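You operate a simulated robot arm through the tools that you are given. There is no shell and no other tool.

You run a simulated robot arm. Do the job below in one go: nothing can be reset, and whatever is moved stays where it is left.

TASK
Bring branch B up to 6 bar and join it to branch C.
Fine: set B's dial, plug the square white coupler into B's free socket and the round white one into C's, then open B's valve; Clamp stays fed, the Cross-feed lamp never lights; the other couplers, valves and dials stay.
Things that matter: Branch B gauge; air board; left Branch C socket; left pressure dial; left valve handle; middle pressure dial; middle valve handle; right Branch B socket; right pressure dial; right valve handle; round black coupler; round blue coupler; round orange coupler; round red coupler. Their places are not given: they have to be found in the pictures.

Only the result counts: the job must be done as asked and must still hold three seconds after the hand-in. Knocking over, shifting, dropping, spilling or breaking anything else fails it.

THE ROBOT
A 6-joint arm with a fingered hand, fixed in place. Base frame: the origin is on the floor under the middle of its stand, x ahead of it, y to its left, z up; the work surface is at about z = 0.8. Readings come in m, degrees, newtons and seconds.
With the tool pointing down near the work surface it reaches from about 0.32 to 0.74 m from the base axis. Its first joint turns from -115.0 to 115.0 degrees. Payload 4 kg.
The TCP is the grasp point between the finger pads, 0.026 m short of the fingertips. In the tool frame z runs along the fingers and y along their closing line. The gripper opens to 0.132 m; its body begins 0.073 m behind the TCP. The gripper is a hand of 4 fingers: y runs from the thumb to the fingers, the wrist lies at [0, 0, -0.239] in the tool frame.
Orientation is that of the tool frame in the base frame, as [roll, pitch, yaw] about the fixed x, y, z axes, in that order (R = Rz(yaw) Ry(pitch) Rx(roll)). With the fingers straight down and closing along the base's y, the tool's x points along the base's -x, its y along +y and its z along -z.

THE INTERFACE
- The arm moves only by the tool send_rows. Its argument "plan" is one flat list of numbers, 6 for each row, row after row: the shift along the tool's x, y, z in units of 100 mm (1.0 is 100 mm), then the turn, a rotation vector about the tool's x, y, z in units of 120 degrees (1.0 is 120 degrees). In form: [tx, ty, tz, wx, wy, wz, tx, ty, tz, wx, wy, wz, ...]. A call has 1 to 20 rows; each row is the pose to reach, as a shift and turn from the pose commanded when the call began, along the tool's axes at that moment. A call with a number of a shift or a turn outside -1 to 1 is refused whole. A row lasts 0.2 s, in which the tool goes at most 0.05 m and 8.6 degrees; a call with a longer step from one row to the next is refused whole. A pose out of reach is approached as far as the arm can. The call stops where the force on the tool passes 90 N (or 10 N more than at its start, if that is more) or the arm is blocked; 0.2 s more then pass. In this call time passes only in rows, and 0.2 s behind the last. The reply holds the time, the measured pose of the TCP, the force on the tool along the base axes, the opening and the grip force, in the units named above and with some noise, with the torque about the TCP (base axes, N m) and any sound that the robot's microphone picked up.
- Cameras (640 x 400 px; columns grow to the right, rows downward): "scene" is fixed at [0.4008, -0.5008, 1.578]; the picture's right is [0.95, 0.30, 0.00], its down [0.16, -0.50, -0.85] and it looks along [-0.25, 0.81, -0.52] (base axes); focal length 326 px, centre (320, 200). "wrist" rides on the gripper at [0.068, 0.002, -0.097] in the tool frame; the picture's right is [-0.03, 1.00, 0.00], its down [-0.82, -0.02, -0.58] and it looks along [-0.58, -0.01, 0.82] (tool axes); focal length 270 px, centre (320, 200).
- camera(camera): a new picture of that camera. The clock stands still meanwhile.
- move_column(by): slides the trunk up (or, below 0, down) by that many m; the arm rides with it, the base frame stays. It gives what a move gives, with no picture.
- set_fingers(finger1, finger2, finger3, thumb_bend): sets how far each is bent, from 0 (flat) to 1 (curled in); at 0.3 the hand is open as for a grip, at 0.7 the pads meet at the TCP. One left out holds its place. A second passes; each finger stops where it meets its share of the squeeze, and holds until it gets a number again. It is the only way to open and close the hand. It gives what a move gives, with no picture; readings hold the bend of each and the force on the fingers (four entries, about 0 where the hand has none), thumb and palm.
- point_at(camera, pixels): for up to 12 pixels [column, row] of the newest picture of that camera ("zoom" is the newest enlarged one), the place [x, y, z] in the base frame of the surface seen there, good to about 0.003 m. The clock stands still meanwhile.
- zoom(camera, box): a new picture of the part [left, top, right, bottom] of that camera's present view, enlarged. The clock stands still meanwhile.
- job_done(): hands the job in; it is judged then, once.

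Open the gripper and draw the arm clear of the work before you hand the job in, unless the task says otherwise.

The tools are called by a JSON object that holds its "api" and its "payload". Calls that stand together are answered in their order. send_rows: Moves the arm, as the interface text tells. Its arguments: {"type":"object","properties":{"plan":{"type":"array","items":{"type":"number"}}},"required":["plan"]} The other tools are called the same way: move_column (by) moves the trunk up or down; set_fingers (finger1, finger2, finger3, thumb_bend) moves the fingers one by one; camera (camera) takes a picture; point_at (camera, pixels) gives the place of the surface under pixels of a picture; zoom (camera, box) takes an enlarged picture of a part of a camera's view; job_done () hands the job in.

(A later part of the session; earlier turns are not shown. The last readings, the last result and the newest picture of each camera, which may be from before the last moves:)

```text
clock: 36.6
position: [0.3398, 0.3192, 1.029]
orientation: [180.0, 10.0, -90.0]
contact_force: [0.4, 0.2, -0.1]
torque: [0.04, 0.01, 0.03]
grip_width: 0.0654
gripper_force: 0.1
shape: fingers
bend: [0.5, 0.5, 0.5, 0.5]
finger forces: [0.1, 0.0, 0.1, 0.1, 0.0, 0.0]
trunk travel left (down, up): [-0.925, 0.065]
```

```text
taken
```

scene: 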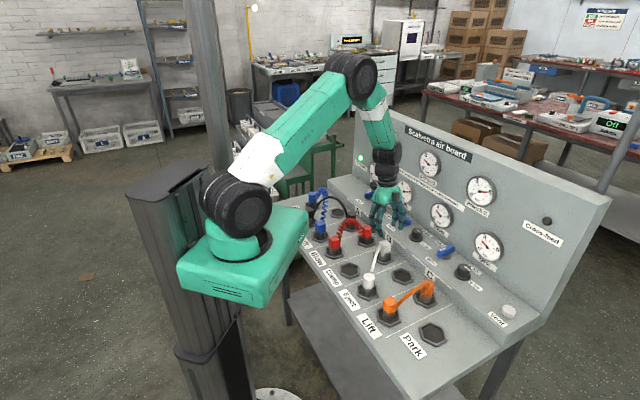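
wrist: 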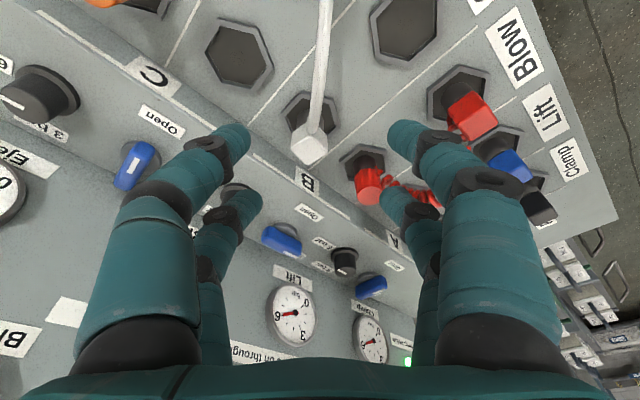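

Looking good. I move over the round coupler at (0.3265,0.233) and down to z≈0.965.

{"api": "send_rows", "payload": {"plan": [0.32, 0.045, 0.05, 0, 0, 0, 0.64, 0.09, 0.2, 0, 0, 0, 0.96, 0.135, 0.48, 0, 0, 0]}}

{"api": "camera", "payload": {"camera": "wrist"}}

{"api": "zoom", "payload": {"camera": "scene", "box": [310, 180, 470, 320]}}

```text
clock: 37.4
position: [0.3386, 0.2597, 1.0001]
orientation: [179.9, 7.7, -90.4]
contact_force: [-1.0, 0.4, -0.1]
torque: [0.02, 0.01, 0.03]
grip_width: 0.0654
gripper_force: 0.0
shape: fingers
bend: [0.5, 0.5, 0.5, 0.5]
finger forces: [0.0, 0.0, 0.0, 0.0, 0.0, 0.0]
out of reach, approached as far as the arm can: row 2, 3
trunk travel left (down, up): [-0.925, 0.065]
```

```text
taken
```

wrist: 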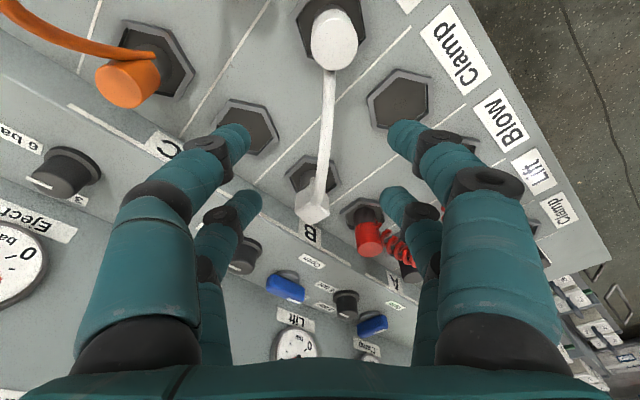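

```text
2.86 times, centred on (390, 250) of scene
```

zoom: 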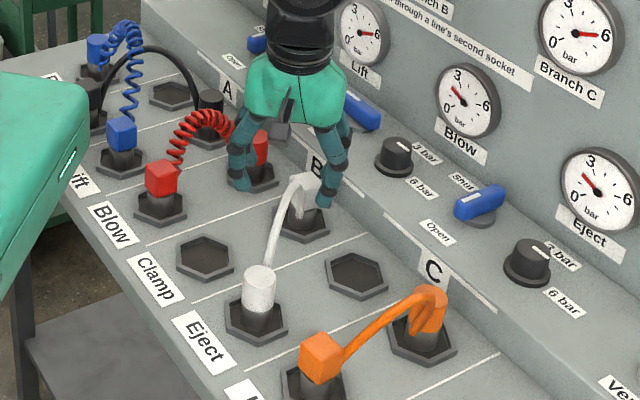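

The call was cut short: leaning toward the robot puts the wrist too close to the base ("out of reach" at rows 2 and 3). I send a null row to see where the commanded pose stands before correcting with a vertical tool.

{"api": "send_rows", "payload": {"plan": [0, 0, 0, 0, 0, 0]}}

```text
clock: 37.8
position: [0.3377, 0.2596, 1.0006]
orientation: [179.9, 7.7, -90.5]
contact_force: [0.4, -1.0, 0.0]
torque: [0.04, 0.06, -0.01]
grip_width: 0.0657
gripper_force: 0.1
shape: fingers
bend: [0.5, 0.5, 0.5, 0.5]
finger forces: [0.0, 0.0, 0.0, 0.0, 0.1, 0.0]
trunk travel left (down, up): [-0.925, 0.065]
```

The commanded pose equals the reached one. I untilt the tool to vertical here (+7.7° about tool y).

{"api": "send_rows", "payload": {"plan": [0, 0, 0, 0, 0.0642, 0]}}

```text
clock: 38.2
position: [0.3217, 0.2333, 0.9657]
orientation: [180.0, 2.3, -89.8]
contact_force: [-0.7, -0.4, -0.2]
torque: [0.02, 0.0, 0.0]
grip_width: 0.0657
gripper_force: 0.0
shape: fingers
bend: [0.5, 0.5, 0.5, 0.5]
finger forces: [0.1, 0.0, 0.1, 0.0, 0.0, 0.0]
trunk travel left (down, up): [-0.925, 0.065]
```

The commanded pose was in fact the full target, so now the tool is above the round coupler, nearly vertical (pitch 2.3°). I remove the remaining tilt and look.

{"api": "send_rows", "payload": {"plan": [0, 0, 0, 0, 0.0192, 0]}}

{"api": "camera", "payload": {"camera": "wrist"}}

{"api": "zoom", "payload": {"camera": "scene", "box": [310, 190, 430, 320]}}

```text
clock: 38.6
position: [0.3219, 0.2326, 0.9652]
orientation: [180.0, 0.0, -90.0]
contact_force: [-0.2, -0.1, -0.1]
torque: [-0.02, -0.02, 0.0]
grip_width: 0.0654
gripper_force: 0.1
shape: fingers
bend: [0.5, 0.5, 0.5, 0.5]
finger forces: [0.0, 0.0, 0.0, 0.0, 0.0, 0.0]
trunk travel left (down, up): [-0.925, 0.065]
```

```text
taken
```

wrist: 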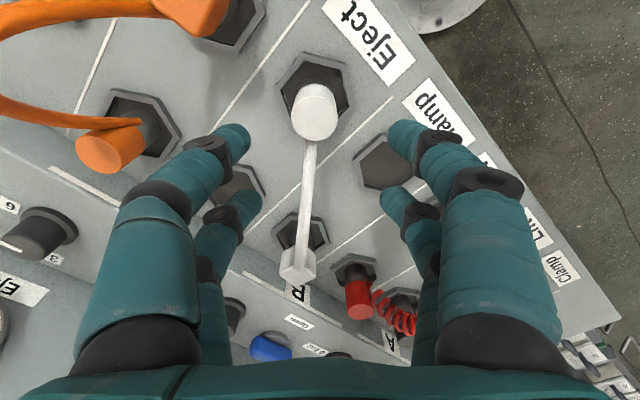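

```text
3.08 times, centred on (370, 255) of scene
```

zoom: 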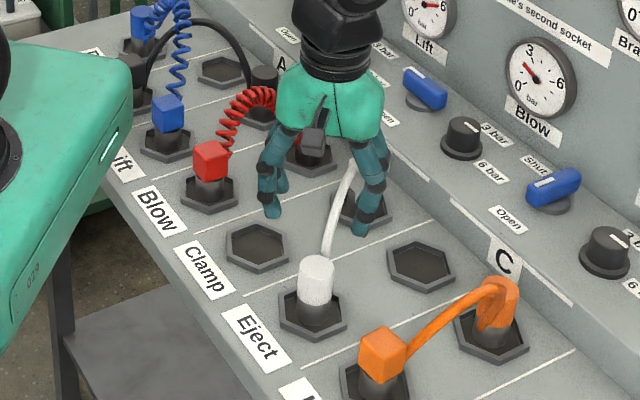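

The round coupler's top is near (316,115), where I expect (320,122). I measure it precisely from here.

{"api": "zoom", "payload": {"camera": "wrist", "box": [256, 70, 384, 150]}}

{"api": "point_at", "payload": {"camera": "zoom", "pixels": [[296, 270], [200, 270], [390, 270], [296, 200], [296, 340], [296, 180], [230, 220], [360, 220]]}}

```text
5.00 times, centred on (320, 110) of wrist
```

zoom: 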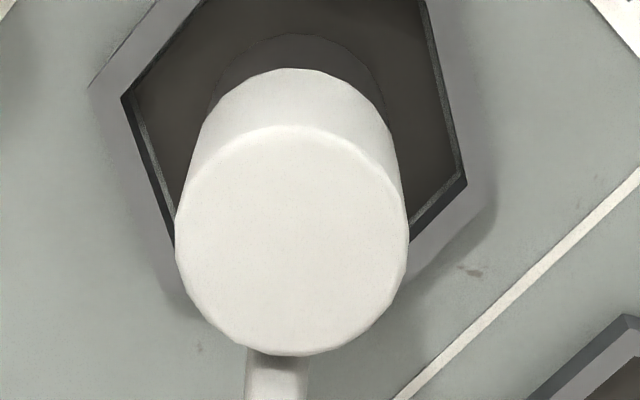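

```text
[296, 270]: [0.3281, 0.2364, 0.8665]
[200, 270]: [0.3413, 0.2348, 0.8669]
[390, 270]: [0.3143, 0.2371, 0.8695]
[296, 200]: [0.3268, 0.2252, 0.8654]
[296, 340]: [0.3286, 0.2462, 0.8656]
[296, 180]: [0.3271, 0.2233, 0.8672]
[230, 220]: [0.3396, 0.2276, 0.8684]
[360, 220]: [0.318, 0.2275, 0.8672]
```

Round coupler centre is (0.328,0.232), radius ≈16.5 mm; the tool is about 4.5 mm too far to -x. I shift for that and go down 65 mm.

{"api": "send_rows", "payload": {"plan": [0.005, -0.045, 0.05, 0, 0, 0, 0.005, -0.045, 0.35, 0, 0, 0, 0.005, -0.045, 0.65, 0, 0, 0]}}

{"api": "camera", "payload": {"camera": "wrist"}}

{"api": "zoom", "payload": {"camera": "scene", "box": [310, 190, 430, 320]}}

```text
clock: 39.4
position: [0.3306, 0.2319, 0.9012]
orientation: [179.8, 0.0, -90.0]
contact_force: [1.0, -0.3, -0.6]
torque: [-0.02, 0.01, 0.04]
grip_width: 0.0655
gripper_force: 0.1
shape: fingers
bend: [0.5, 0.5, 0.5, 0.5]
finger forces: [0.0, 0.0, 0.1, 0.0, 0.1, 0.0]
trunk travel left (down, up): [-0.925, 0.065]
```

```text
taken
```

wrist: 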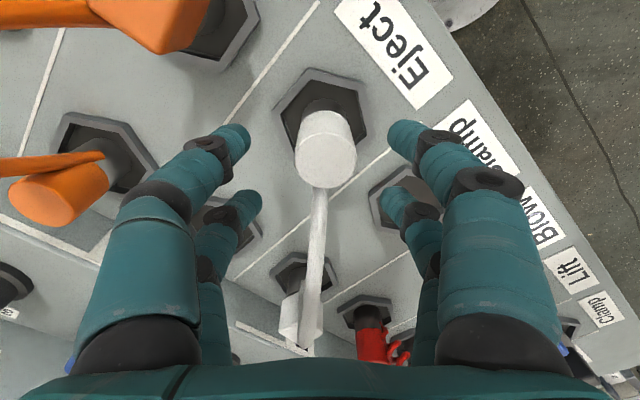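

```text
3.08 times, centred on (370, 255) of scene
```

zoom: 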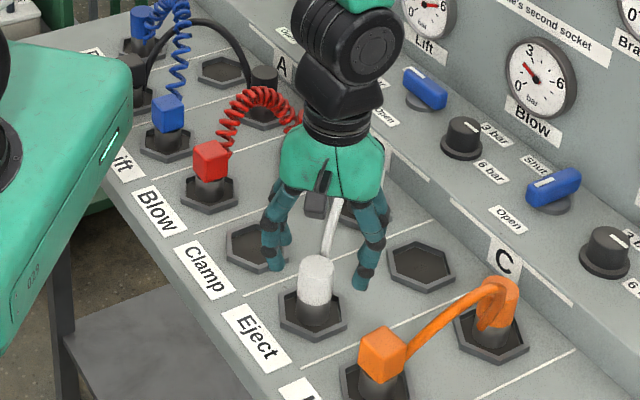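

Now the top is at col 326, so I overshot by about 3 mm. I correct 3 mm back and go down the last 45 mm to z≈0.856.

{"api": "send_rows", "payload": {"plan": [0, 0.03, 0.05, 0, 0, 0, 0, 0.03, 0.25, 0, 0, 0, 0, 0.03, 0.45, 0, 0, 0]}}

{"api": "camera", "payload": {"camera": "wrist"}}

{"api": "zoom", "payload": {"camera": "scene", "box": [310, 190, 430, 320]}}

```text
clock: 40.2
position: [0.3285, 0.2322, 0.8563]
orientation: [180.0, 0.0, -90.0]
contact_force: [-0.2, -0.2, 0.3]
torque: [-0.03, 0.05, -0.01]
grip_width: 0.0654
gripper_force: 0.0
shape: fingers
bend: [0.5, 0.5, 0.5, 0.5]
finger forces: [0.0, 0.1, 0.1, 0.0, 0.0, 0.0]
trunk travel left (down, up): [-0.925, 0.065]
```

```text
taken
```

wrist: 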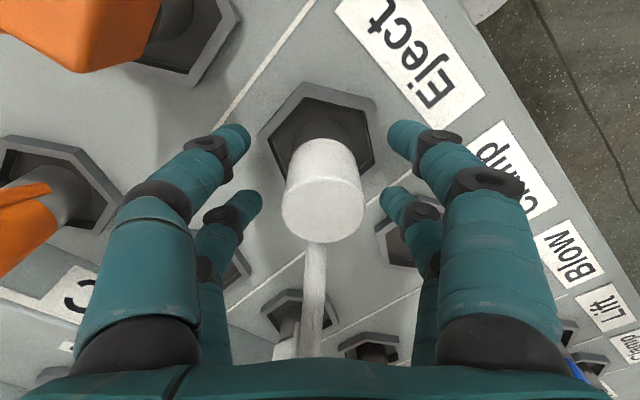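

```text
3.08 times, centred on (370, 255) of scene
```

zoom: 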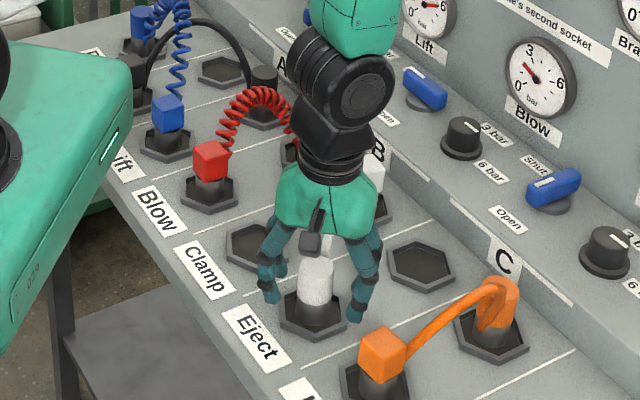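

The coupler's top is centred at (322,212) exactly where expected for the TCP. I close the fingers.

{"api": "set_fingers", "payload": {"finger1": 0.75, "finger2": 0.75, "finger3": 0.75, "thumb_bend": 0.75}}

{"api": "camera", "payload": {"camera": "wrist"}}

```text
clock: 41.2
position: [0.3278, 0.2306, 0.8563]
orientation: [-180.0, 0.0, -90.0]
contact_force: [0.7, 0.4, -1.5]
torque: [-0.01, 0.03, -0.01]
grip_width: 0.0107
gripper_force: 16.4
shape: fingers
bend: [0.7, 0.71, 0.72, 0.67]
finger forces: [7.9, 8.6, 7.4, 0.0, 8.9, 0.1]
trunk travel left (down, up): [-0.925, 0.065]
```

```text
taken
```

wrist: 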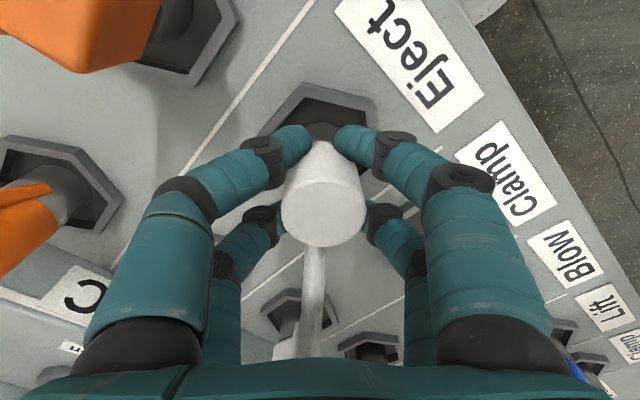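

All four digits hold with about 8 N each. I lift straight up 50 mm in steps.

{"api": "send_rows", "payload": {"plan": [0, 0, -0.05, 0, 0, 0, 0, 0, -0.1, 0, 0, 0, 0, 0, -0.25, 0, 0, 0, 0, 0, -0.5, 0, 0, 0]}}

{"api": "camera", "payload": {"camera": "wrist"}}

{"api": "zoom", "payload": {"camera": "scene", "box": [310, 130, 560, 300]}}

```text
clock: 42.2
position: [0.3276, 0.231, 0.9081]
orientation: [180.0, 0.1, -90.1]
contact_force: [-0.3, -0.1, -1.6]
torque: [0.01, -0.02, 0.01]
grip_width: 0.0104
gripper_force: 16.5
shape: fingers
bend: [0.7, 0.71, 0.72, 0.67]
finger forces: [8.0, 8.8, 7.4, 0.0, 8.9, 0.0]
trunk travel left (down, up): [-0.925, 0.065]
```

```text
taken
```

wrist: 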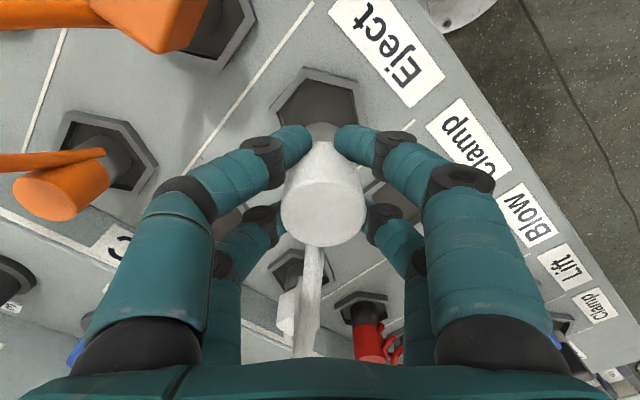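

```text
2.35 times, centred on (435, 215) of scene
```

zoom: 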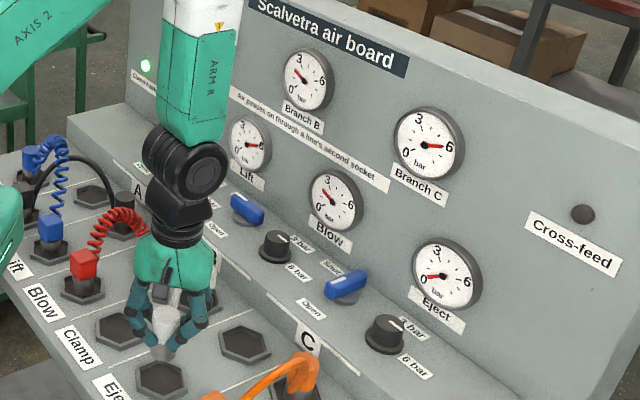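

The round coupler is out, Eject at 0, Clamp lamp still green, Cross-feed dark. I carry it diagonally (+98 mm x, +98 mm y) to above C's free socket.

{"api": "send_rows", "payload": {"plan": [-0.245, -0.245, 0, 0, 0, 0, -0.491, -0.491, 0, 0, 0, 0, -0.736, -0.736, 0, 0, 0, 0, -0.982, -0.982, 0, 0, 0, 0]}}

{"api": "camera", "payload": {"camera": "wrist"}}

{"api": "zoom", "payload": {"camera": "scene", "box": [340, 190, 480, 310]}}

```text
clock: 43.2
position: [0.4252, 0.3307, 0.9041]
orientation: [179.9, -0.2, -90.0]
contact_force: [-0.2, 0.4, -1.7]
torque: [-0.01, 0.0, -0.02]
grip_width: 0.0105
gripper_force: 18.0
shape: fingers
bend: [0.7, 0.71, 0.72, 0.67]
finger forces: [8.5, 9.2, 8.0, 0.1, 9.1, 0.0]
trunk travel left (down, up): [-0.925, 0.065]
```

```text
taken
```

wrist: 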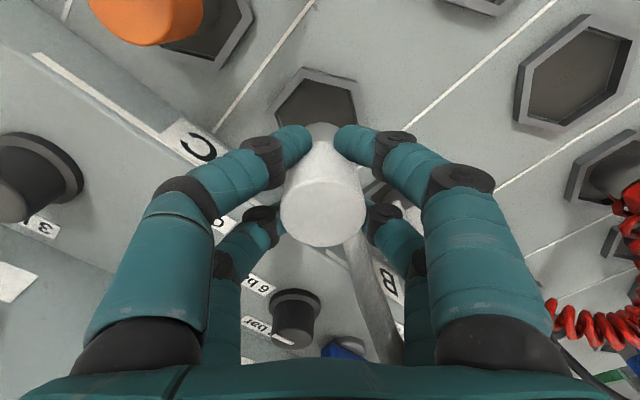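

```text
3.33 times, centred on (410, 250) of scene
```

zoom: 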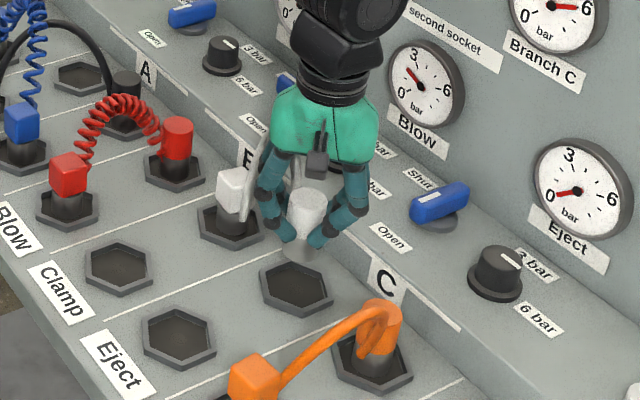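

The socket's outline under the coupler looks the same as it did above Eject, so the alignment is good. I lower 42 mm in steps.

{"api": "send_rows", "payload": {"plan": [0, 0, 0.1, 0, 0, 0, 0, 0, 0.2, 0, 0, 0, 0, 0, 0.3, 0, 0, 0, 0, 0, 0.36, 0, 0, 0, 0, 0, 0.42, 0, 0, 0]}}

{"api": "camera", "payload": {"camera": "wrist"}}

```text
clock: 44.4
position: [0.426, 0.3298, 0.8629]
orientation: [-180.0, -0.1, -89.9]
contact_force: [0.2, 0.1, -1.6]
torque: [0.01, -0.01, 0.02]
grip_width: 0.0102
gripper_force: 17.4
shape: fingers
bend: [0.7, 0.71, 0.72, 0.67]
finger forces: [8.4, 9.2, 8.0, 0.0, 9.0, 0.0]
trunk travel left (down, up): [-0.925, 0.065]
```

```text
taken
```

wrist: 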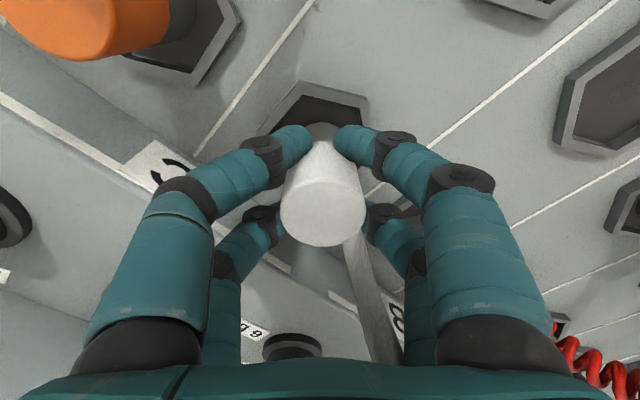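

No contact yet, still aligned. I lower 8 mm more in 2 mm steps.

{"api": "send_rows", "payload": {"plan": [0, 0, 0.02, 0, 0, 0, 0, 0, 0.04, 0, 0, 0, 0, 0, 0.06, 0, 0, 0, 0, 0, 0.08, 0, 0, 0]}}

{"api": "zoom", "payload": {"camera": "scene", "box": [350, 120, 574, 260]}}

{"api": "zoom", "payload": {"camera": "scene", "box": [340, 190, 480, 310]}}

```text
clock: 45.4
position: [0.4257, 0.3306, 0.8556]
orientation: [179.9, 0.0, -90.0]
contact_force: [0.9, 1.1, -2.2]
torque: [0.02, -0.02, 0.01]
grip_width: 0.0105
gripper_force: 17.0
shape: fingers
bend: [0.7, 0.71, 0.72, 0.67]
finger forces: [8.4, 9.3, 7.8, 0.1, 9.1, 0.0]
trunk travel left (down, up): [-0.925, 0.065]
```

```text
2.86 times, centred on (462, 190) of scene
```

zoom: 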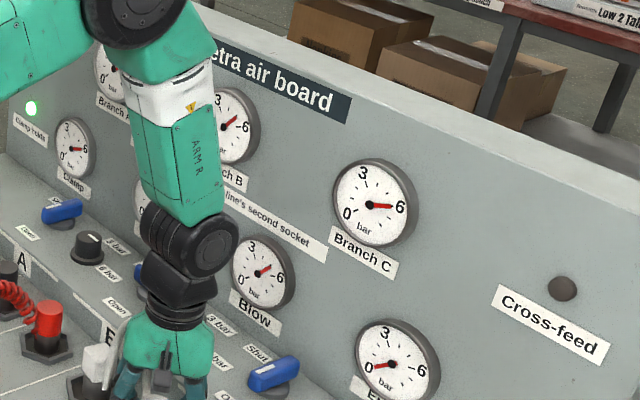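

```text
3.33 times, centred on (410, 250) of scene
```

zoom: 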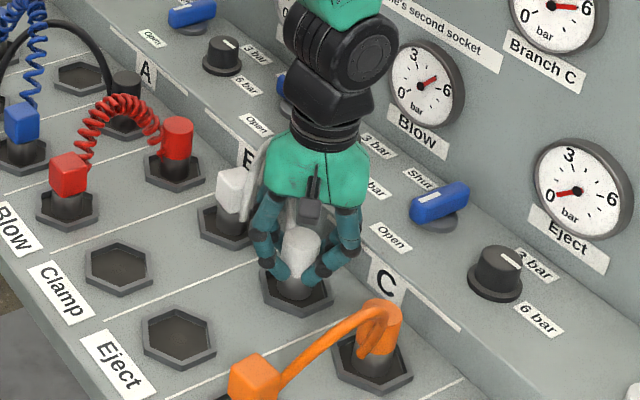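

B and Blow are rising (needles past 4.5), so the round coupler is joined to C and Cross-feed is dark. I press 2.5 mm further to seat it on the bottom.

{"api": "send_rows", "payload": {"plan": [0, 0, 0.01, 0, 0, 0, 0, 0, 0.018, 0, 0, 0, 0, 0, 0.025, 0, 0, 0]}}

{"api": "zoom", "payload": {"camera": "scene", "box": [350, 120, 574, 260]}}

```text
clock: 46.2
position: [0.4247, 0.3304, 0.8537]
orientation: [-180.0, 0.0, -90.0]
contact_force: [0.5, 0.3, 0.0]
torque: [-0.02, 0.02, 0.02]
grip_width: 0.0099
gripper_force: 18.2
shape: fingers
bend: [0.71, 0.71, 0.72, 0.67]
finger forces: [8.7, 9.3, 7.9, 0.1, 9.3, 0.0]
trunk travel left (down, up): [-0.925, 0.065]
```

```text
2.86 times, centred on (462, 190) of scene
```

zoom: 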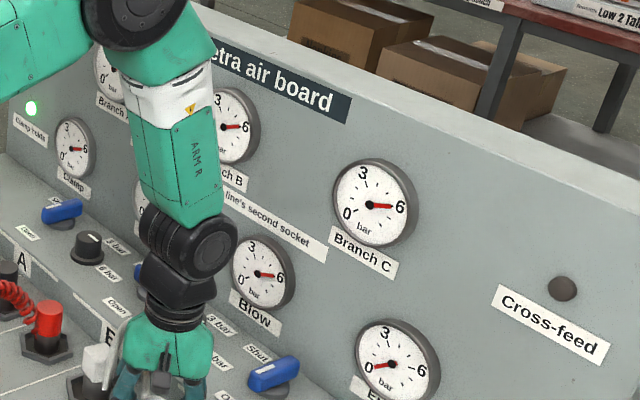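

B and Blow now read about 6. The load is just taken by the socket (0 N); I press 1.5 mm more to make sure that it is fully home.

{"api": "send_rows", "payload": {"plan": [0, 0, 0.008, 0, 0, 0, 0, 0, 0.015, 0, 0, 0]}}

```text
clock: 46.8
position: [0.4255, 0.3313, 0.853]
orientation: [180.0, 0.0, -90.0]
contact_force: [-0.4, 0.5, 4.3]
torque: [-0.04, 0.03, 0.0]
grip_width: 0.0099
gripper_force: 18.7
shape: fingers
bend: [0.71, 0.71, 0.72, 0.67]
finger forces: [9.2, 10.0, 8.2, 0.1, 10.0, 0.1]
trunk travel left (down, up): [-0.925, 0.065]
```

Seated firmly (4.3 N up). I open the fingers to release it.

{"api": "set_fingers", "payload": {"finger1": 0.52, "finger2": 0.52, "finger3": 0.52, "thumb_bend": 0.52}}

{"api": "camera", "payload": {"camera": "wrist"}}

{"api": "zoom", "payload": {"camera": "scene", "box": [340, 190, 480, 310]}}

```text
clock: 47.8
position: [0.4253, 0.3313, 0.8519]
orientation: [-179.9, 0.0, -90.1]
contact_force: [0.2, 0.3, 0.4]
torque: [0.02, 0.03, -0.02]
grip_width: 0.0585
gripper_force: 0.1
shape: fingers
bend: [0.52, 0.52, 0.52, 0.52]
finger forces: [0.1, 0.0, 0.0, 0.0, 0.0, 0.0]
trunk travel left (down, up): [-0.925, 0.065]
```

```text
taken
```

wrist: 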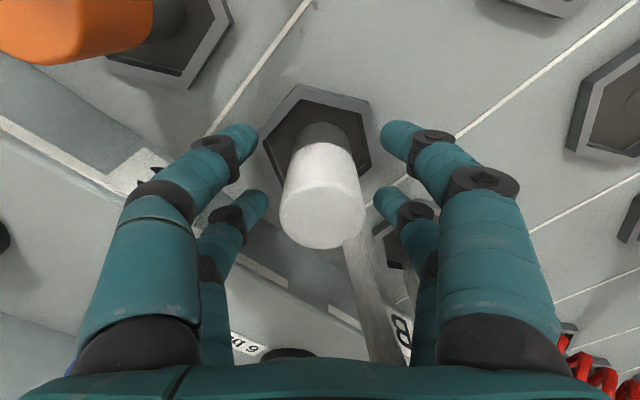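

```text
3.33 times, centred on (410, 250) of scene
```

zoom: 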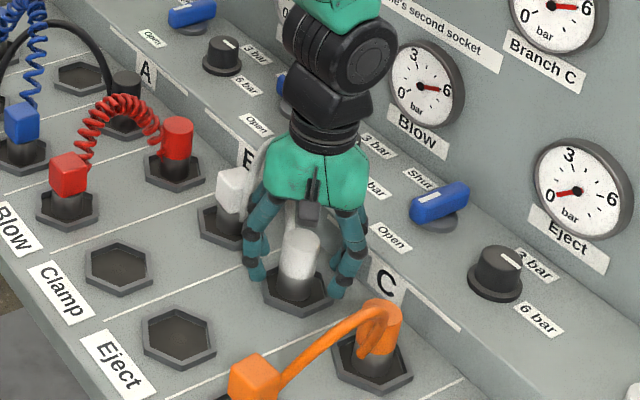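

The coupler stands free in C's socket. I raise the hand straight up 100 mm.

{"api": "send_rows", "payload": {"plan": [0, 0, -0.2, 0, 0, 0, 0, 0, -0.6, 0, 0, 0, 0, 0, -1.0, 0, 0, 0]}}

{"api": "camera", "payload": {"camera": "wrist"}}

{"api": "camera", "payload": {"camera": "scene"}}

{"api": "zoom", "payload": {"camera": "scene", "box": [340, 190, 480, 310]}}

```text
clock: 48.6
position: [0.427, 0.3289, 0.9527]
orientation: [180.0, 0.0, -90.0]
contact_force: [-0.5, 0.2, 0.7]
torque: [0.0, -0.04, 0.01]
grip_width: 0.0584
gripper_force: 0.0
shape: fingers
bend: [0.52, 0.52, 0.52, 0.52]
finger forces: [0.0, 0.0, 0.1, 0.0, 0.1, 0.0]
trunk travel left (down, up): [-0.925, 0.065]
```

```text
taken
```

wrist: 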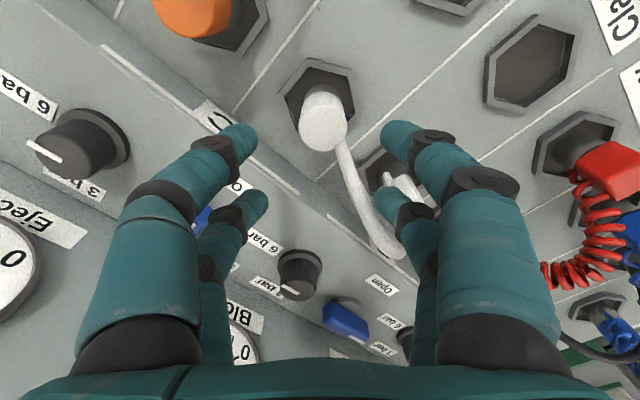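

```text
taken
```

scene: 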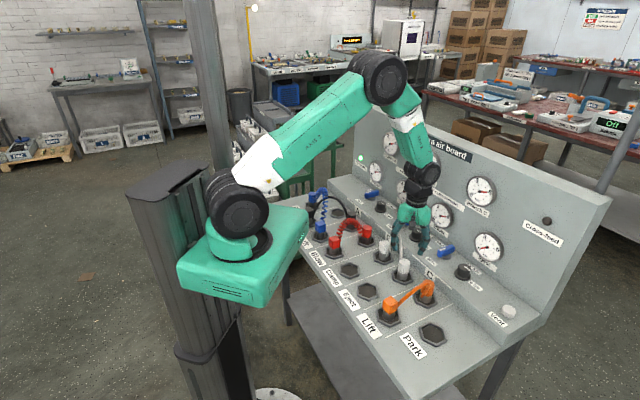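

```text
3.33 times, centred on (410, 250) of scene
```

zoom: 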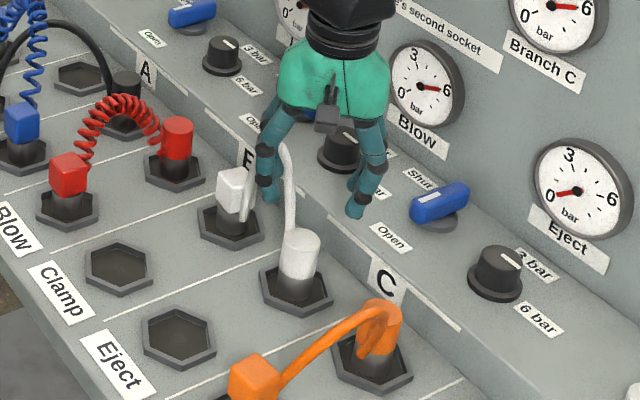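

Both white couplers are seated, gauges B and C read 6. Now the valve: I'll turn it by pushing its right end toward the back with closed fingers. First I rise 60 mm and turn to yaw -135°.

{"api": "send_rows", "payload": {"plan": [0, 0, -0.3, 0, 0, 0, 0, 0, -0.6, 0, 0, 0, 0, 0, -0.6, 0, 0, 0.0625, 0, 0, -0.6, 0, 0, 0.125, 0, 0, -0.6, 0, 0, 0.1875, 0, 0, -0.6, 0, 0, 0.25, 0, 0, -0.6, 0, 0, 0.3125, 0, 0, -0.6, 0, 0, 0.375]}}

{"api": "set_fingers", "payload": {"finger1": 0.7, "finger2": 0.7, "finger3": 0.7, "thumb_bend": 0.7}}

{"api": "camera", "payload": {"camera": "wrist"}}

```text
clock: 50.4
position: [0.4254, 0.3318, 1.0107]
orientation: [180.0, 0.0, -135.0]
contact_force: [0.4, -0.4, 0.5]
torque: [0.0, 0.0, -0.02]
grip_width: 0.0587
gripper_force: 0.0
shape: fingers
bend: [0.52, 0.52, 0.52, 0.52]
finger forces: [0.1, 0.0, 0.1, 0.0, 0.0, 0.0]
trunk travel left (down, up): [-0.925, 0.065]
```

```text
clock: 51.4
position: [0.4256, 0.3305, 1.0121]
orientation: [180.0, 0.1, -135.0]
contact_force: [0.5, 0.5, -0.7]
torque: [0.0, -0.02, -0.03]
grip_width: 0.0015
gripper_force: 0.0
shape: fingers
bend: [0.7, 0.7, 0.7, 0.7]
finger forces: [0.1, 0.0, 0.0, 0.0, 0.1, 0.0]
trunk travel left (down, up): [-0.925, 0.065]
```

```text
taken
```

wrist: 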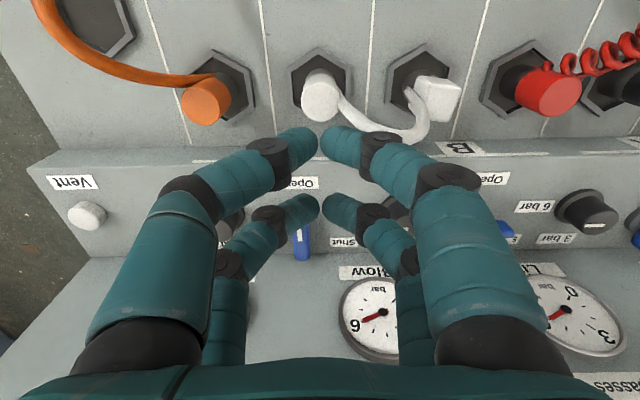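

Closed like this the fingertips are too broad for a clean push. Better: use finger2 as a hook behind the handle's left end with the palm kept in front, so I turn to yaw 135° (-90°) while moving toward the valve at z≈1.01.

{"api": "send_rows", "payload": {"plan": [-0.0413, 0.0766, 0, 0, 0, 0.0625, -0.0825, 0.1532, 0, 0, 0, 0.125, -0.1238, 0.2298, 0, 0, 0, 0.1875, -0.165, 0.3063, 0, 0, 0, 0.25, -0.2063, 0.3829, 0, 0, 0, 0.3125, -0.2475, 0.4595, 0, 0, 0, 0.375, -0.2888, 0.5361, 0, 0, 0, 0.4375, -0.33, 0.6127, 0, 0, 0, 0.5, -0.3713, 0.6893, 0, 0, 0, 0.5625, -0.4125, 0.7658, 0, 0, 0, 0.625, -0.4538, 0.8424, 0, 0, 0, 0.6875, -0.495, 0.919, 0, 0, 0, 0.75]}}

{"api": "set_fingers", "payload": {"finger1": 0.4, "finger2": 0.4, "finger3": 0.75, "thumb_bend": 0.75}}

{"api": "camera", "payload": {"camera": "wrist"}}

{"api": "zoom", "payload": {"camera": "scene", "box": [340, 130, 500, 270]}}

```text
clock: 54.0
position: [0.396, 0.4297, 1.0114]
orientation: [-179.9, -0.1, 134.8]
contact_force: [0.7, 0.0, 0.1]
torque: [0.03, -0.01, -0.01]
grip_width: 0.0016
gripper_force: 0.1
shape: fingers
bend: [0.7, 0.7, 0.7, 0.7]
finger forces: [0.0, 0.1, 0.0, 0.0, 0.1, 0.0]
trunk travel left (down, up): [-0.925, 0.065]
```

```text
clock: 55.0
position: [0.3976, 0.4287, 1.011]
orientation: [180.0, 0.0, 135.1]
contact_force: [-0.6, -0.1, -0.2]
torque: [-0.02, 0.0, 0.02]
grip_width: 0.0418
gripper_force: 0.1
shape: fingers
bend: [0.4, 0.4, 0.75, 0.75]
finger forces: [0.0, 0.1, 0.0, 0.1, 0.0, 0.0]
trunk travel left (down, up): [-0.925, 0.065]
```

```text
taken
```

wrist: 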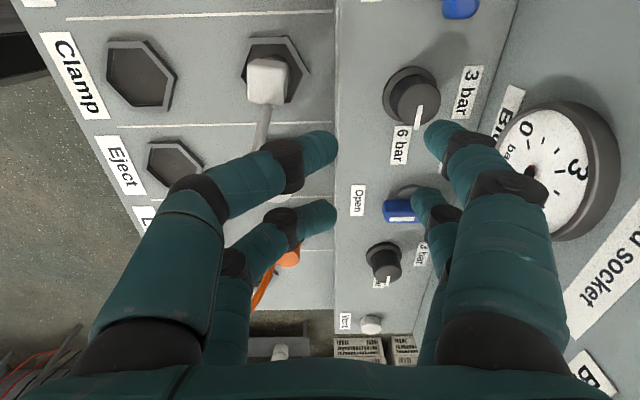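

```text
2.86 times, centred on (420, 200) of scene
```

zoom: 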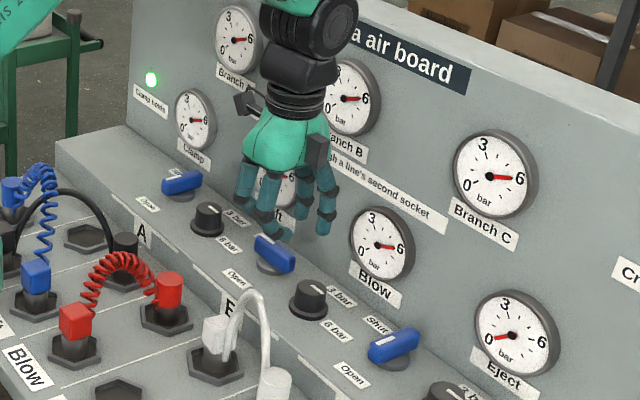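

Config is set: f1/f2 straight-ish, f3/thumb tucked in. I query the fingertip pixels (f2 at (420,198), f1 at (437,133), f3 at (325,212), thumb at (325,143)) to know the hook's position relative to the TCP.

{"api": "point_at", "payload": {"camera": "wrist", "pixels": [[420, 198], [414, 196], [430, 200], [437, 133], [430, 130], [325, 212], [325, 143], [447, 216], [440, 235], [436, 150]]}}

{"api": "zoom", "payload": {"camera": "scene", "box": [390, 170, 470, 220]}}

```text
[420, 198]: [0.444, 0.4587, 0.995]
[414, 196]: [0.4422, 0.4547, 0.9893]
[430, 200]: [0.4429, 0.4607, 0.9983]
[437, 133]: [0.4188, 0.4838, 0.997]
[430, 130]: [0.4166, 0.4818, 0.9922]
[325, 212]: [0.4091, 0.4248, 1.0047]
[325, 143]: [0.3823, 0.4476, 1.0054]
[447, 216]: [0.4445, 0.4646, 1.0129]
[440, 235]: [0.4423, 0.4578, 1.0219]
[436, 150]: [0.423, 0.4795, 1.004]
```

```text
8.00 times, centred on (430, 195) of scene
```

zoom: 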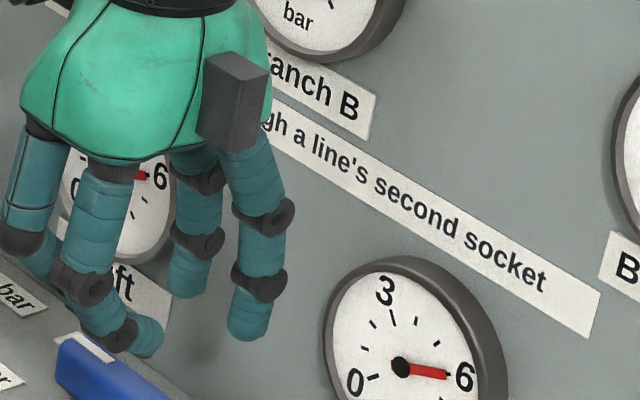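

point_at reads the fingers too: the f2 tip is centred about (+21 mm along the board, +55 mm to the back, -30 mm) from the TCP. f3 would sit too close in front of the handle, so I try curling f3 and thumb fully and look.

{"api": "set_fingers", "payload": {"finger3": 1.0, "thumb_bend": 1.0}}

{"api": "camera", "payload": {"camera": "wrist"}}

{"api": "zoom", "payload": {"camera": "scene", "box": [380, 150, 460, 220]}}

```text
clock: 56.0
position: [0.3967, 0.4294, 1.0114]
orientation: [-180.0, 0.0, 135.0]
contact_force: [-0.1, -0.2, 0.4]
torque: [0.01, -0.01, 0.03]
grip_width: 0.0388
gripper_force: 0.1
shape: fingers
bend: [0.4, 0.4, 1.0, 1.0]
finger forces: [0.0, 0.1, 0.0, 0.1, 0.0, 0.1]
trunk travel left (down, up): [-0.925, 0.065]
```

```text
taken
```

wrist: 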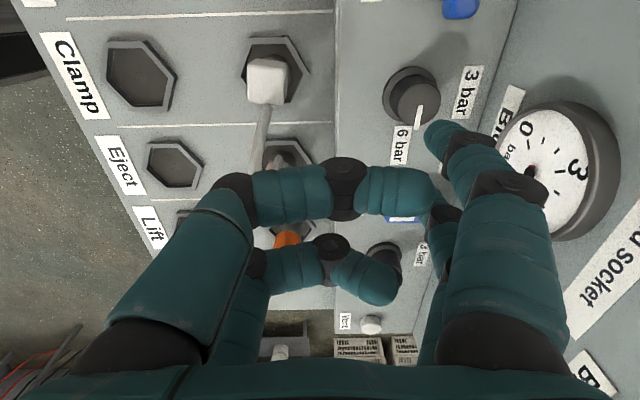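

```text
5.71 times, centred on (420, 185) of scene
```

zoom: 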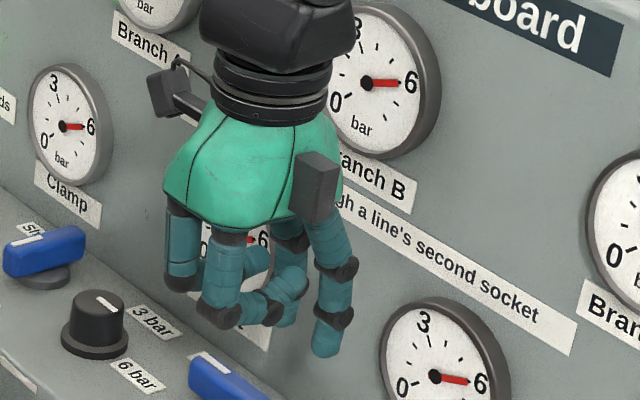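

Curled, f3 and thumb are clearly higher than f1/f2. I query heights of their lowest parts and of the f2/f1 tips in this zoom.

{"api": "point_at", "payload": {"camera": "zoom", "pixels": [[222, 322], [250, 318], [268, 320], [285, 300], [325, 352], [325, 340], [290, 322], [180, 285], [330, 300], [316, 190], [320, 215], [336, 345]]}}

```text
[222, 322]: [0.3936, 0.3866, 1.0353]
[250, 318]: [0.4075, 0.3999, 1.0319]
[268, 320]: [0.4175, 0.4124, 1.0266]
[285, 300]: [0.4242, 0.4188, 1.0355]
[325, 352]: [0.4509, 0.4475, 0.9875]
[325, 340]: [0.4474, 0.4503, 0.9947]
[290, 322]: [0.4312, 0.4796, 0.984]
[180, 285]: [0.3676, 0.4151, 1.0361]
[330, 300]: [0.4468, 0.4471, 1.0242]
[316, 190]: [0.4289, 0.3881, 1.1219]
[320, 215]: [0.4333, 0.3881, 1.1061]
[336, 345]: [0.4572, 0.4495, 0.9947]
```

The curled ones stay ≥35 mm above the f2 tip, so only f1/f2 will reach down beside the handle. I now measure handle B accurately in a scene zoom.

{"api": "zoom", "payload": {"camera": "scene", "box": [388, 205, 420, 225]}}

{"api": "point_at", "payload": {"camera": "zoom", "pixels": [[220, 150], [260, 120], [200, 130], [300, 180], [350, 230], [400, 270], [425, 300], [240, 200], [300, 250], [390, 310], [250, 280], [440, 260]]}}

```text
16.00 times, centred on (404, 215) of scene
```

zoom: 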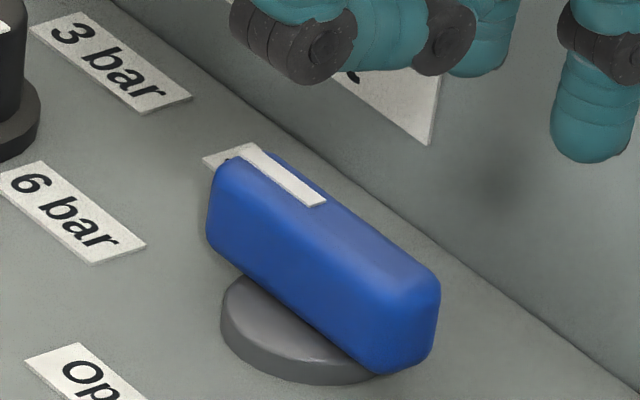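

```text
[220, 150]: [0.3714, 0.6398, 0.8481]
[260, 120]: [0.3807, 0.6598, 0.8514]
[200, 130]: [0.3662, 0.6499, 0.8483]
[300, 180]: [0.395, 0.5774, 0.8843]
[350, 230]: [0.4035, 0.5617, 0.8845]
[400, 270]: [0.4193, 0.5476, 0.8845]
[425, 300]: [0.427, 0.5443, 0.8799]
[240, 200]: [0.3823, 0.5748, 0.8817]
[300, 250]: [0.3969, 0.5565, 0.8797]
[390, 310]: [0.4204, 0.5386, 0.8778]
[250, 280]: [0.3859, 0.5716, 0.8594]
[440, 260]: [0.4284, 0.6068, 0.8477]
```

Handle B spans u=-0.151…-0.083 with its centre at (u,n)=(-0.117,0.685). I set f2 straighter (0.3) for more panel clearance, f1 and thumb half closed, f3 curled, and measure the f2 tip again.

{"api": "set_fingers", "payload": {"finger1": 0.55, "finger2": 0.3, "finger3": 1.0, "thumb_bend": 0.7}}

{"api": "camera", "payload": {"camera": "wrist"}}

{"api": "zoom", "payload": {"camera": "scene", "box": [380, 150, 460, 220]}}

```text
clock: 57.0
position: [0.397, 0.4298, 1.0121]
orientation: [179.9, 0.0, 135.0]
contact_force: [0.6, 0.4, -0.3]
torque: [0.01, 0.01, 0.04]
grip_width: 0.0257
gripper_force: 0.1
shape: fingers
bend: [0.55, 0.3, 1.0, 0.7]
finger forces: [0.0, 0.0, 0.0, 0.1, 0.0, 0.0]
trunk travel left (down, up): [-0.925, 0.065]
```

```text
taken
```

wrist: 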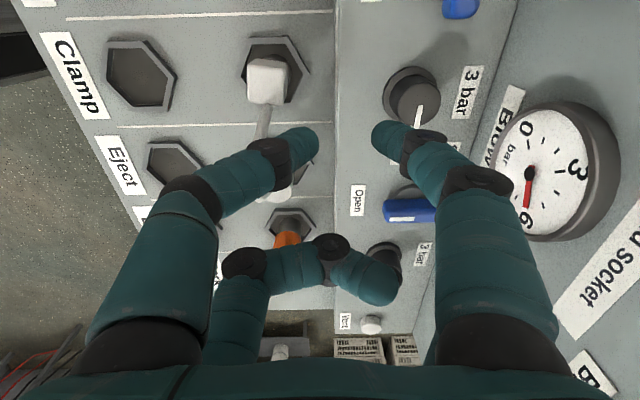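

```text
5.71 times, centred on (420, 185) of scene
```

zoom: 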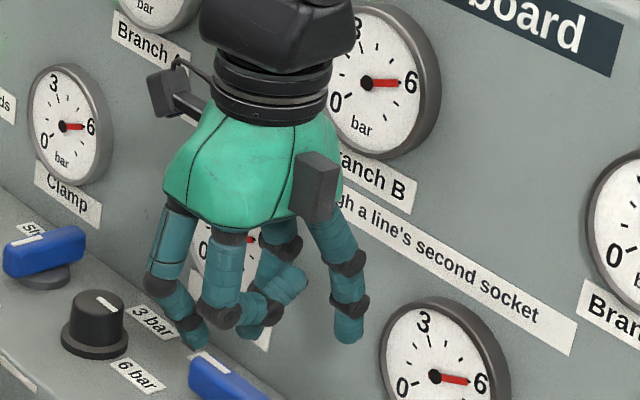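

f2's tip is visible in the scene zoom at (348,340). I query it and its knuckles.

{"api": "point_at", "payload": {"camera": "zoom", "pixels": [[348, 341], [338, 332], [358, 332], [348, 325], [348, 305], [345, 265], [362, 300], [358, 262], [190, 345], [245, 335], [300, 275], [265, 310]]}}

```text
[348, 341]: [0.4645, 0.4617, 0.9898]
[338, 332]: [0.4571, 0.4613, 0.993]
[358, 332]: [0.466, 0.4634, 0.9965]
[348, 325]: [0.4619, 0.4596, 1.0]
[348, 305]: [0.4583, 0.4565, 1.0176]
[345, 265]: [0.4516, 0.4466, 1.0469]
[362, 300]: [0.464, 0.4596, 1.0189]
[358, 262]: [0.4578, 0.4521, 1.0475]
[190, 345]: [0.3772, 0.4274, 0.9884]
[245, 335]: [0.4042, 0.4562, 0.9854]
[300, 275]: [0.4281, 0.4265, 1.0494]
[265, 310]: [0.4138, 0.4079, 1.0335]
```

With f2 at 0.3 its tip is outermost: centre at (+19 mm along board, +71.5 mm to the back, bottom -26 mm) from the TCP. The hook position behind the handle's left end needs TCP (u,n)=(-0.160,0.6395); I go half way there at this height.

{"api": "send_rows", "payload": {"plan": [0.342, 0.138, 0, 0, 0, 0, 0.684, 0.276, 0, 0, 0, 0]}}

{"api": "send_rows", "payload": {"plan": [0.342, 0.138, 0.1, 0, 0, 0, 0.684, 0.276, 0.3, 0, 0, 0, 0.684, 0.276, 0.7, 0, 0, 0]}}

{"api": "camera", "payload": {"camera": "wrist"}}

{"api": "zoom", "payload": {"camera": "scene", "box": [370, 160, 450, 230]}}

```text
clock: 57.6
position: [0.3642, 0.5012, 1.0103]
orientation: [-179.9, 0.0, 135.1]
contact_force: [-0.1, 0.4, 0.0]
torque: [-0.01, 0.01, -0.01]
grip_width: 0.0255
gripper_force: 0.0
shape: fingers
bend: [0.55, 0.3, 1.0, 0.7]
finger forces: [0.0, 0.0, 0.0, 0.1, 0.0, 0.1]
trunk travel left (down, up): [-0.925, 0.065]
```

```text
clock: 58.4
position: [0.3354, 0.566, 0.9398]
orientation: [-180.0, 0.0, 135.0]
contact_force: [0.9, -0.9, -0.4]
torque: [-0.01, -0.01, 0.01]
grip_width: 0.0256
gripper_force: 0.1
shape: fingers
bend: [0.55, 0.3, 1.0, 0.7]
finger forces: [0.1, 0.0, 0.0, 0.1, 0.1, 0.0]
trunk travel left (down, up): [-0.925, 0.065]
```

```text
taken
```

wrist: 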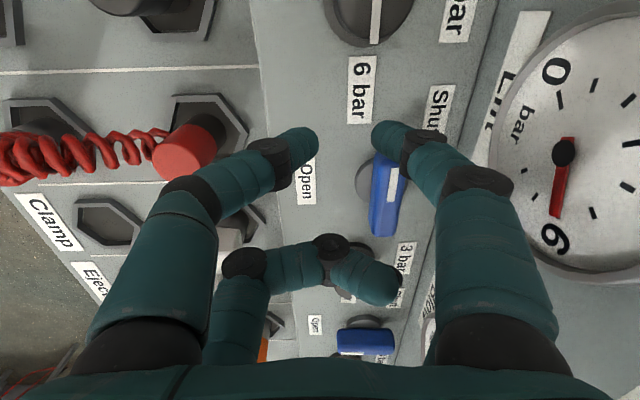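

```text
5.71 times, centred on (410, 195) of scene
```

zoom: 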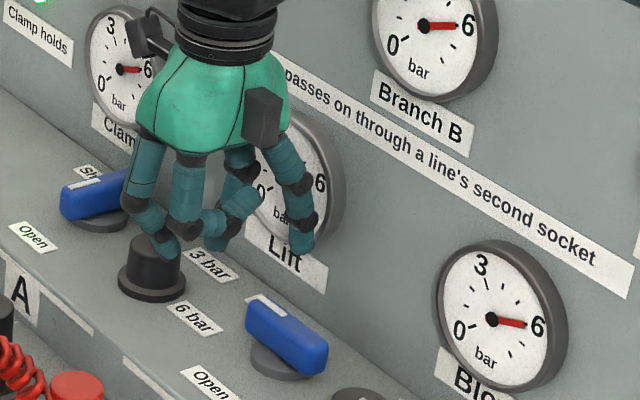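

The hook finger (scene zoom (300,250)) is above and behind the handle's left end at (255,315). I query both to check the relative position before lowering.

{"api": "point_at", "payload": {"camera": "zoom", "pixels": [[300, 250], [292, 243], [310, 240], [300, 235], [170, 250], [215, 245], [265, 312], [300, 335], [258, 330], [320, 375], [275, 305], [205, 235]]}}

```text
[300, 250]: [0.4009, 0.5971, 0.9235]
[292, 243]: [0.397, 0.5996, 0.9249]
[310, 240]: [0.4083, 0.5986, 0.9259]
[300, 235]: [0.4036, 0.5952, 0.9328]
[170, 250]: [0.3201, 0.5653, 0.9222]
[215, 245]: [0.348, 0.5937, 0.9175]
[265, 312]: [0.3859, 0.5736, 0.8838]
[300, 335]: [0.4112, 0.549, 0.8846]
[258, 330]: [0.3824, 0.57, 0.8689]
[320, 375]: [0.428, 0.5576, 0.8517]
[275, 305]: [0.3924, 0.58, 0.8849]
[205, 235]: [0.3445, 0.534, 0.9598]
```

Hook tip centre is at about (-0.144,0.7095), 7 mm clear behind the handle's back face and well off the panel. I lower 52 mm.

{"api": "send_rows", "payload": {"plan": [0, 0, 0.17, 0, 0, 0, 0, 0, 0.34, 0, 0, 0, 0, 0, 0.52, 0, 0, 0]}}

{"api": "camera", "payload": {"camera": "wrist"}}

{"api": "zoom", "payload": {"camera": "scene", "box": [370, 170, 450, 240]}}

```text
clock: 59.2
position: [0.336, 0.5643, 0.8888]
orientation: [180.0, 0.0, 135.0]
contact_force: [-0.6, 0.4, 0.4]
torque: [0.04, -0.01, -0.04]
grip_width: 0.0256
gripper_force: 0.0
shape: fingers
bend: [0.55, 0.3, 1.0, 0.7]
finger forces: [0.0, 0.0, 0.0, 0.0, 0.0, 0.0]
trunk travel left (down, up): [-0.925, 0.065]
```

```text
taken
```

wrist: 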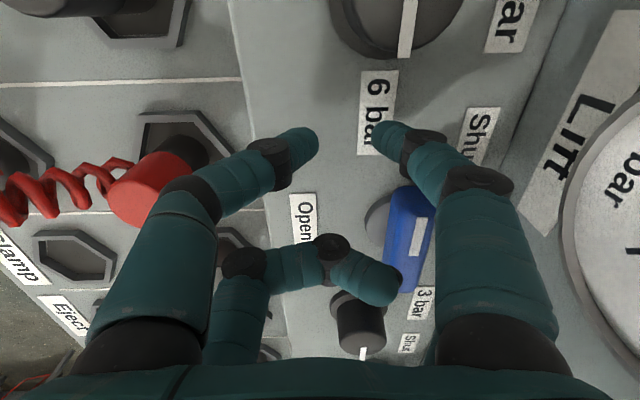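

```text
5.71 times, centred on (410, 205) of scene
```

zoom: 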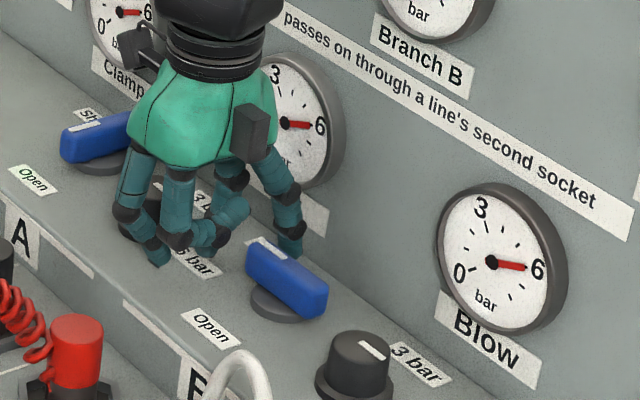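

The hook is behind the handle's left end with no contact force. I pull to the front along the arc that turns the handle to about 30° and look.

{"api": "send_rows", "payload": {"plan": [-0.02, -0.035, 0, 0, 0, 0, -0.02, -0.065, 0, 0, 0, 0, 0.0, -0.1, 0, 0, 0, 0, 0.018, -0.136, 0, 0, 0, 0, 0.03, -0.175, 0, 0, 0, 0, 0.037, -0.214, 0, 0, 0, 0]}}

{"api": "camera", "payload": {"camera": "wrist"}}

{"api": "zoom", "payload": {"camera": "scene", "box": [370, 170, 450, 240]}}

```text
clock: 60.6
position: [0.3196, 0.5548, 0.8904]
orientation: [179.9, 0.0, 135.0]
contact_force: [0.9, 0.2, 1.2]
torque: [-0.01, 0.01, 0.0]
grip_width: 0.0256
gripper_force: 0.5
shape: fingers
bend: [0.55, 0.28, 1.0, 0.7]
finger forces: [0.0, 1.1, 0.1, 0.0, 0.1, 0.0]
trunk travel left (down, up): [-0.925, 0.065]
```

```text
taken
```

wrist: 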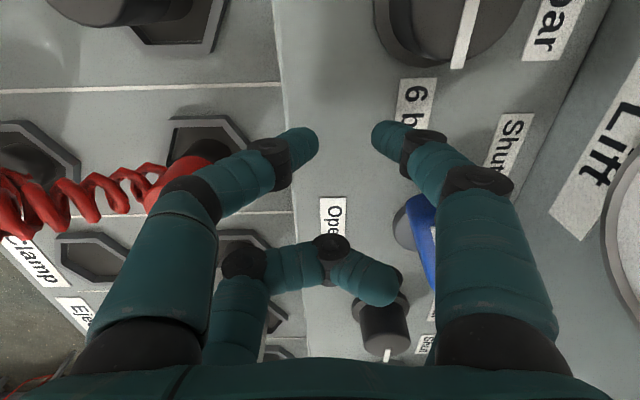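

```text
5.71 times, centred on (410, 205) of scene
```

zoom: 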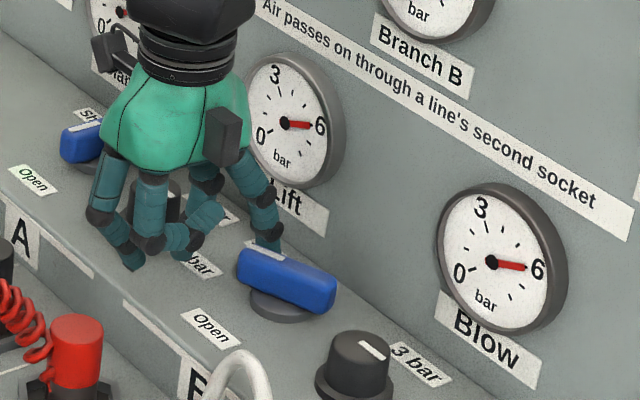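

The handle follows (about 20° now) with only 1 N on f2. I continue the arc toward about 65°.

{"api": "send_rows", "payload": {"plan": [0.003, -0.05, 0, 0, 0, 0, 0.003, -0.105, 0, 0, 0, 0, -0.008, -0.16, 0, 0, 0, 0, -0.022, -0.21, 0, 0, 0, 0, -0.036, -0.25, 0, 0, 0, 0]}}

{"api": "camera", "payload": {"camera": "wrist"}}

{"api": "zoom", "payload": {"camera": "scene", "box": [370, 170, 450, 240]}}

```text
clock: 61.8
position: [0.3048, 0.5346, 0.8891]
orientation: [180.0, -0.1, 135.1]
contact_force: [0.4, 1.1, 0.6]
torque: [0.05, -0.06, 0.07]
grip_width: 0.0257
gripper_force: 1.1
shape: fingers
bend: [0.55, 0.28, 1.0, 0.7]
finger forces: [0.0, 1.0, 0.0, 0.1, 0.0, 0.1]
trunk travel left (down, up): [-0.925, 0.065]
```

```text
taken
```

wrist: 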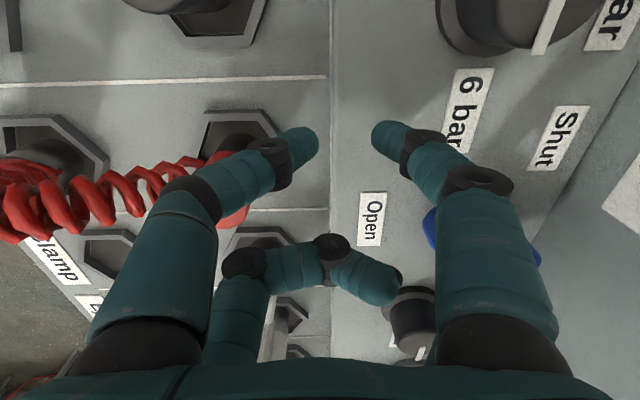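

```text
5.71 times, centred on (410, 205) of scene
```

zoom: 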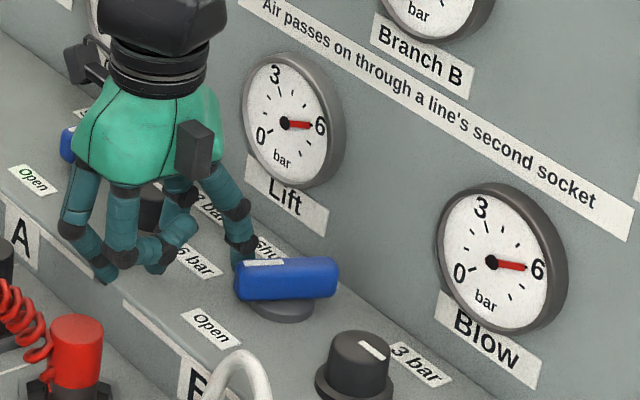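

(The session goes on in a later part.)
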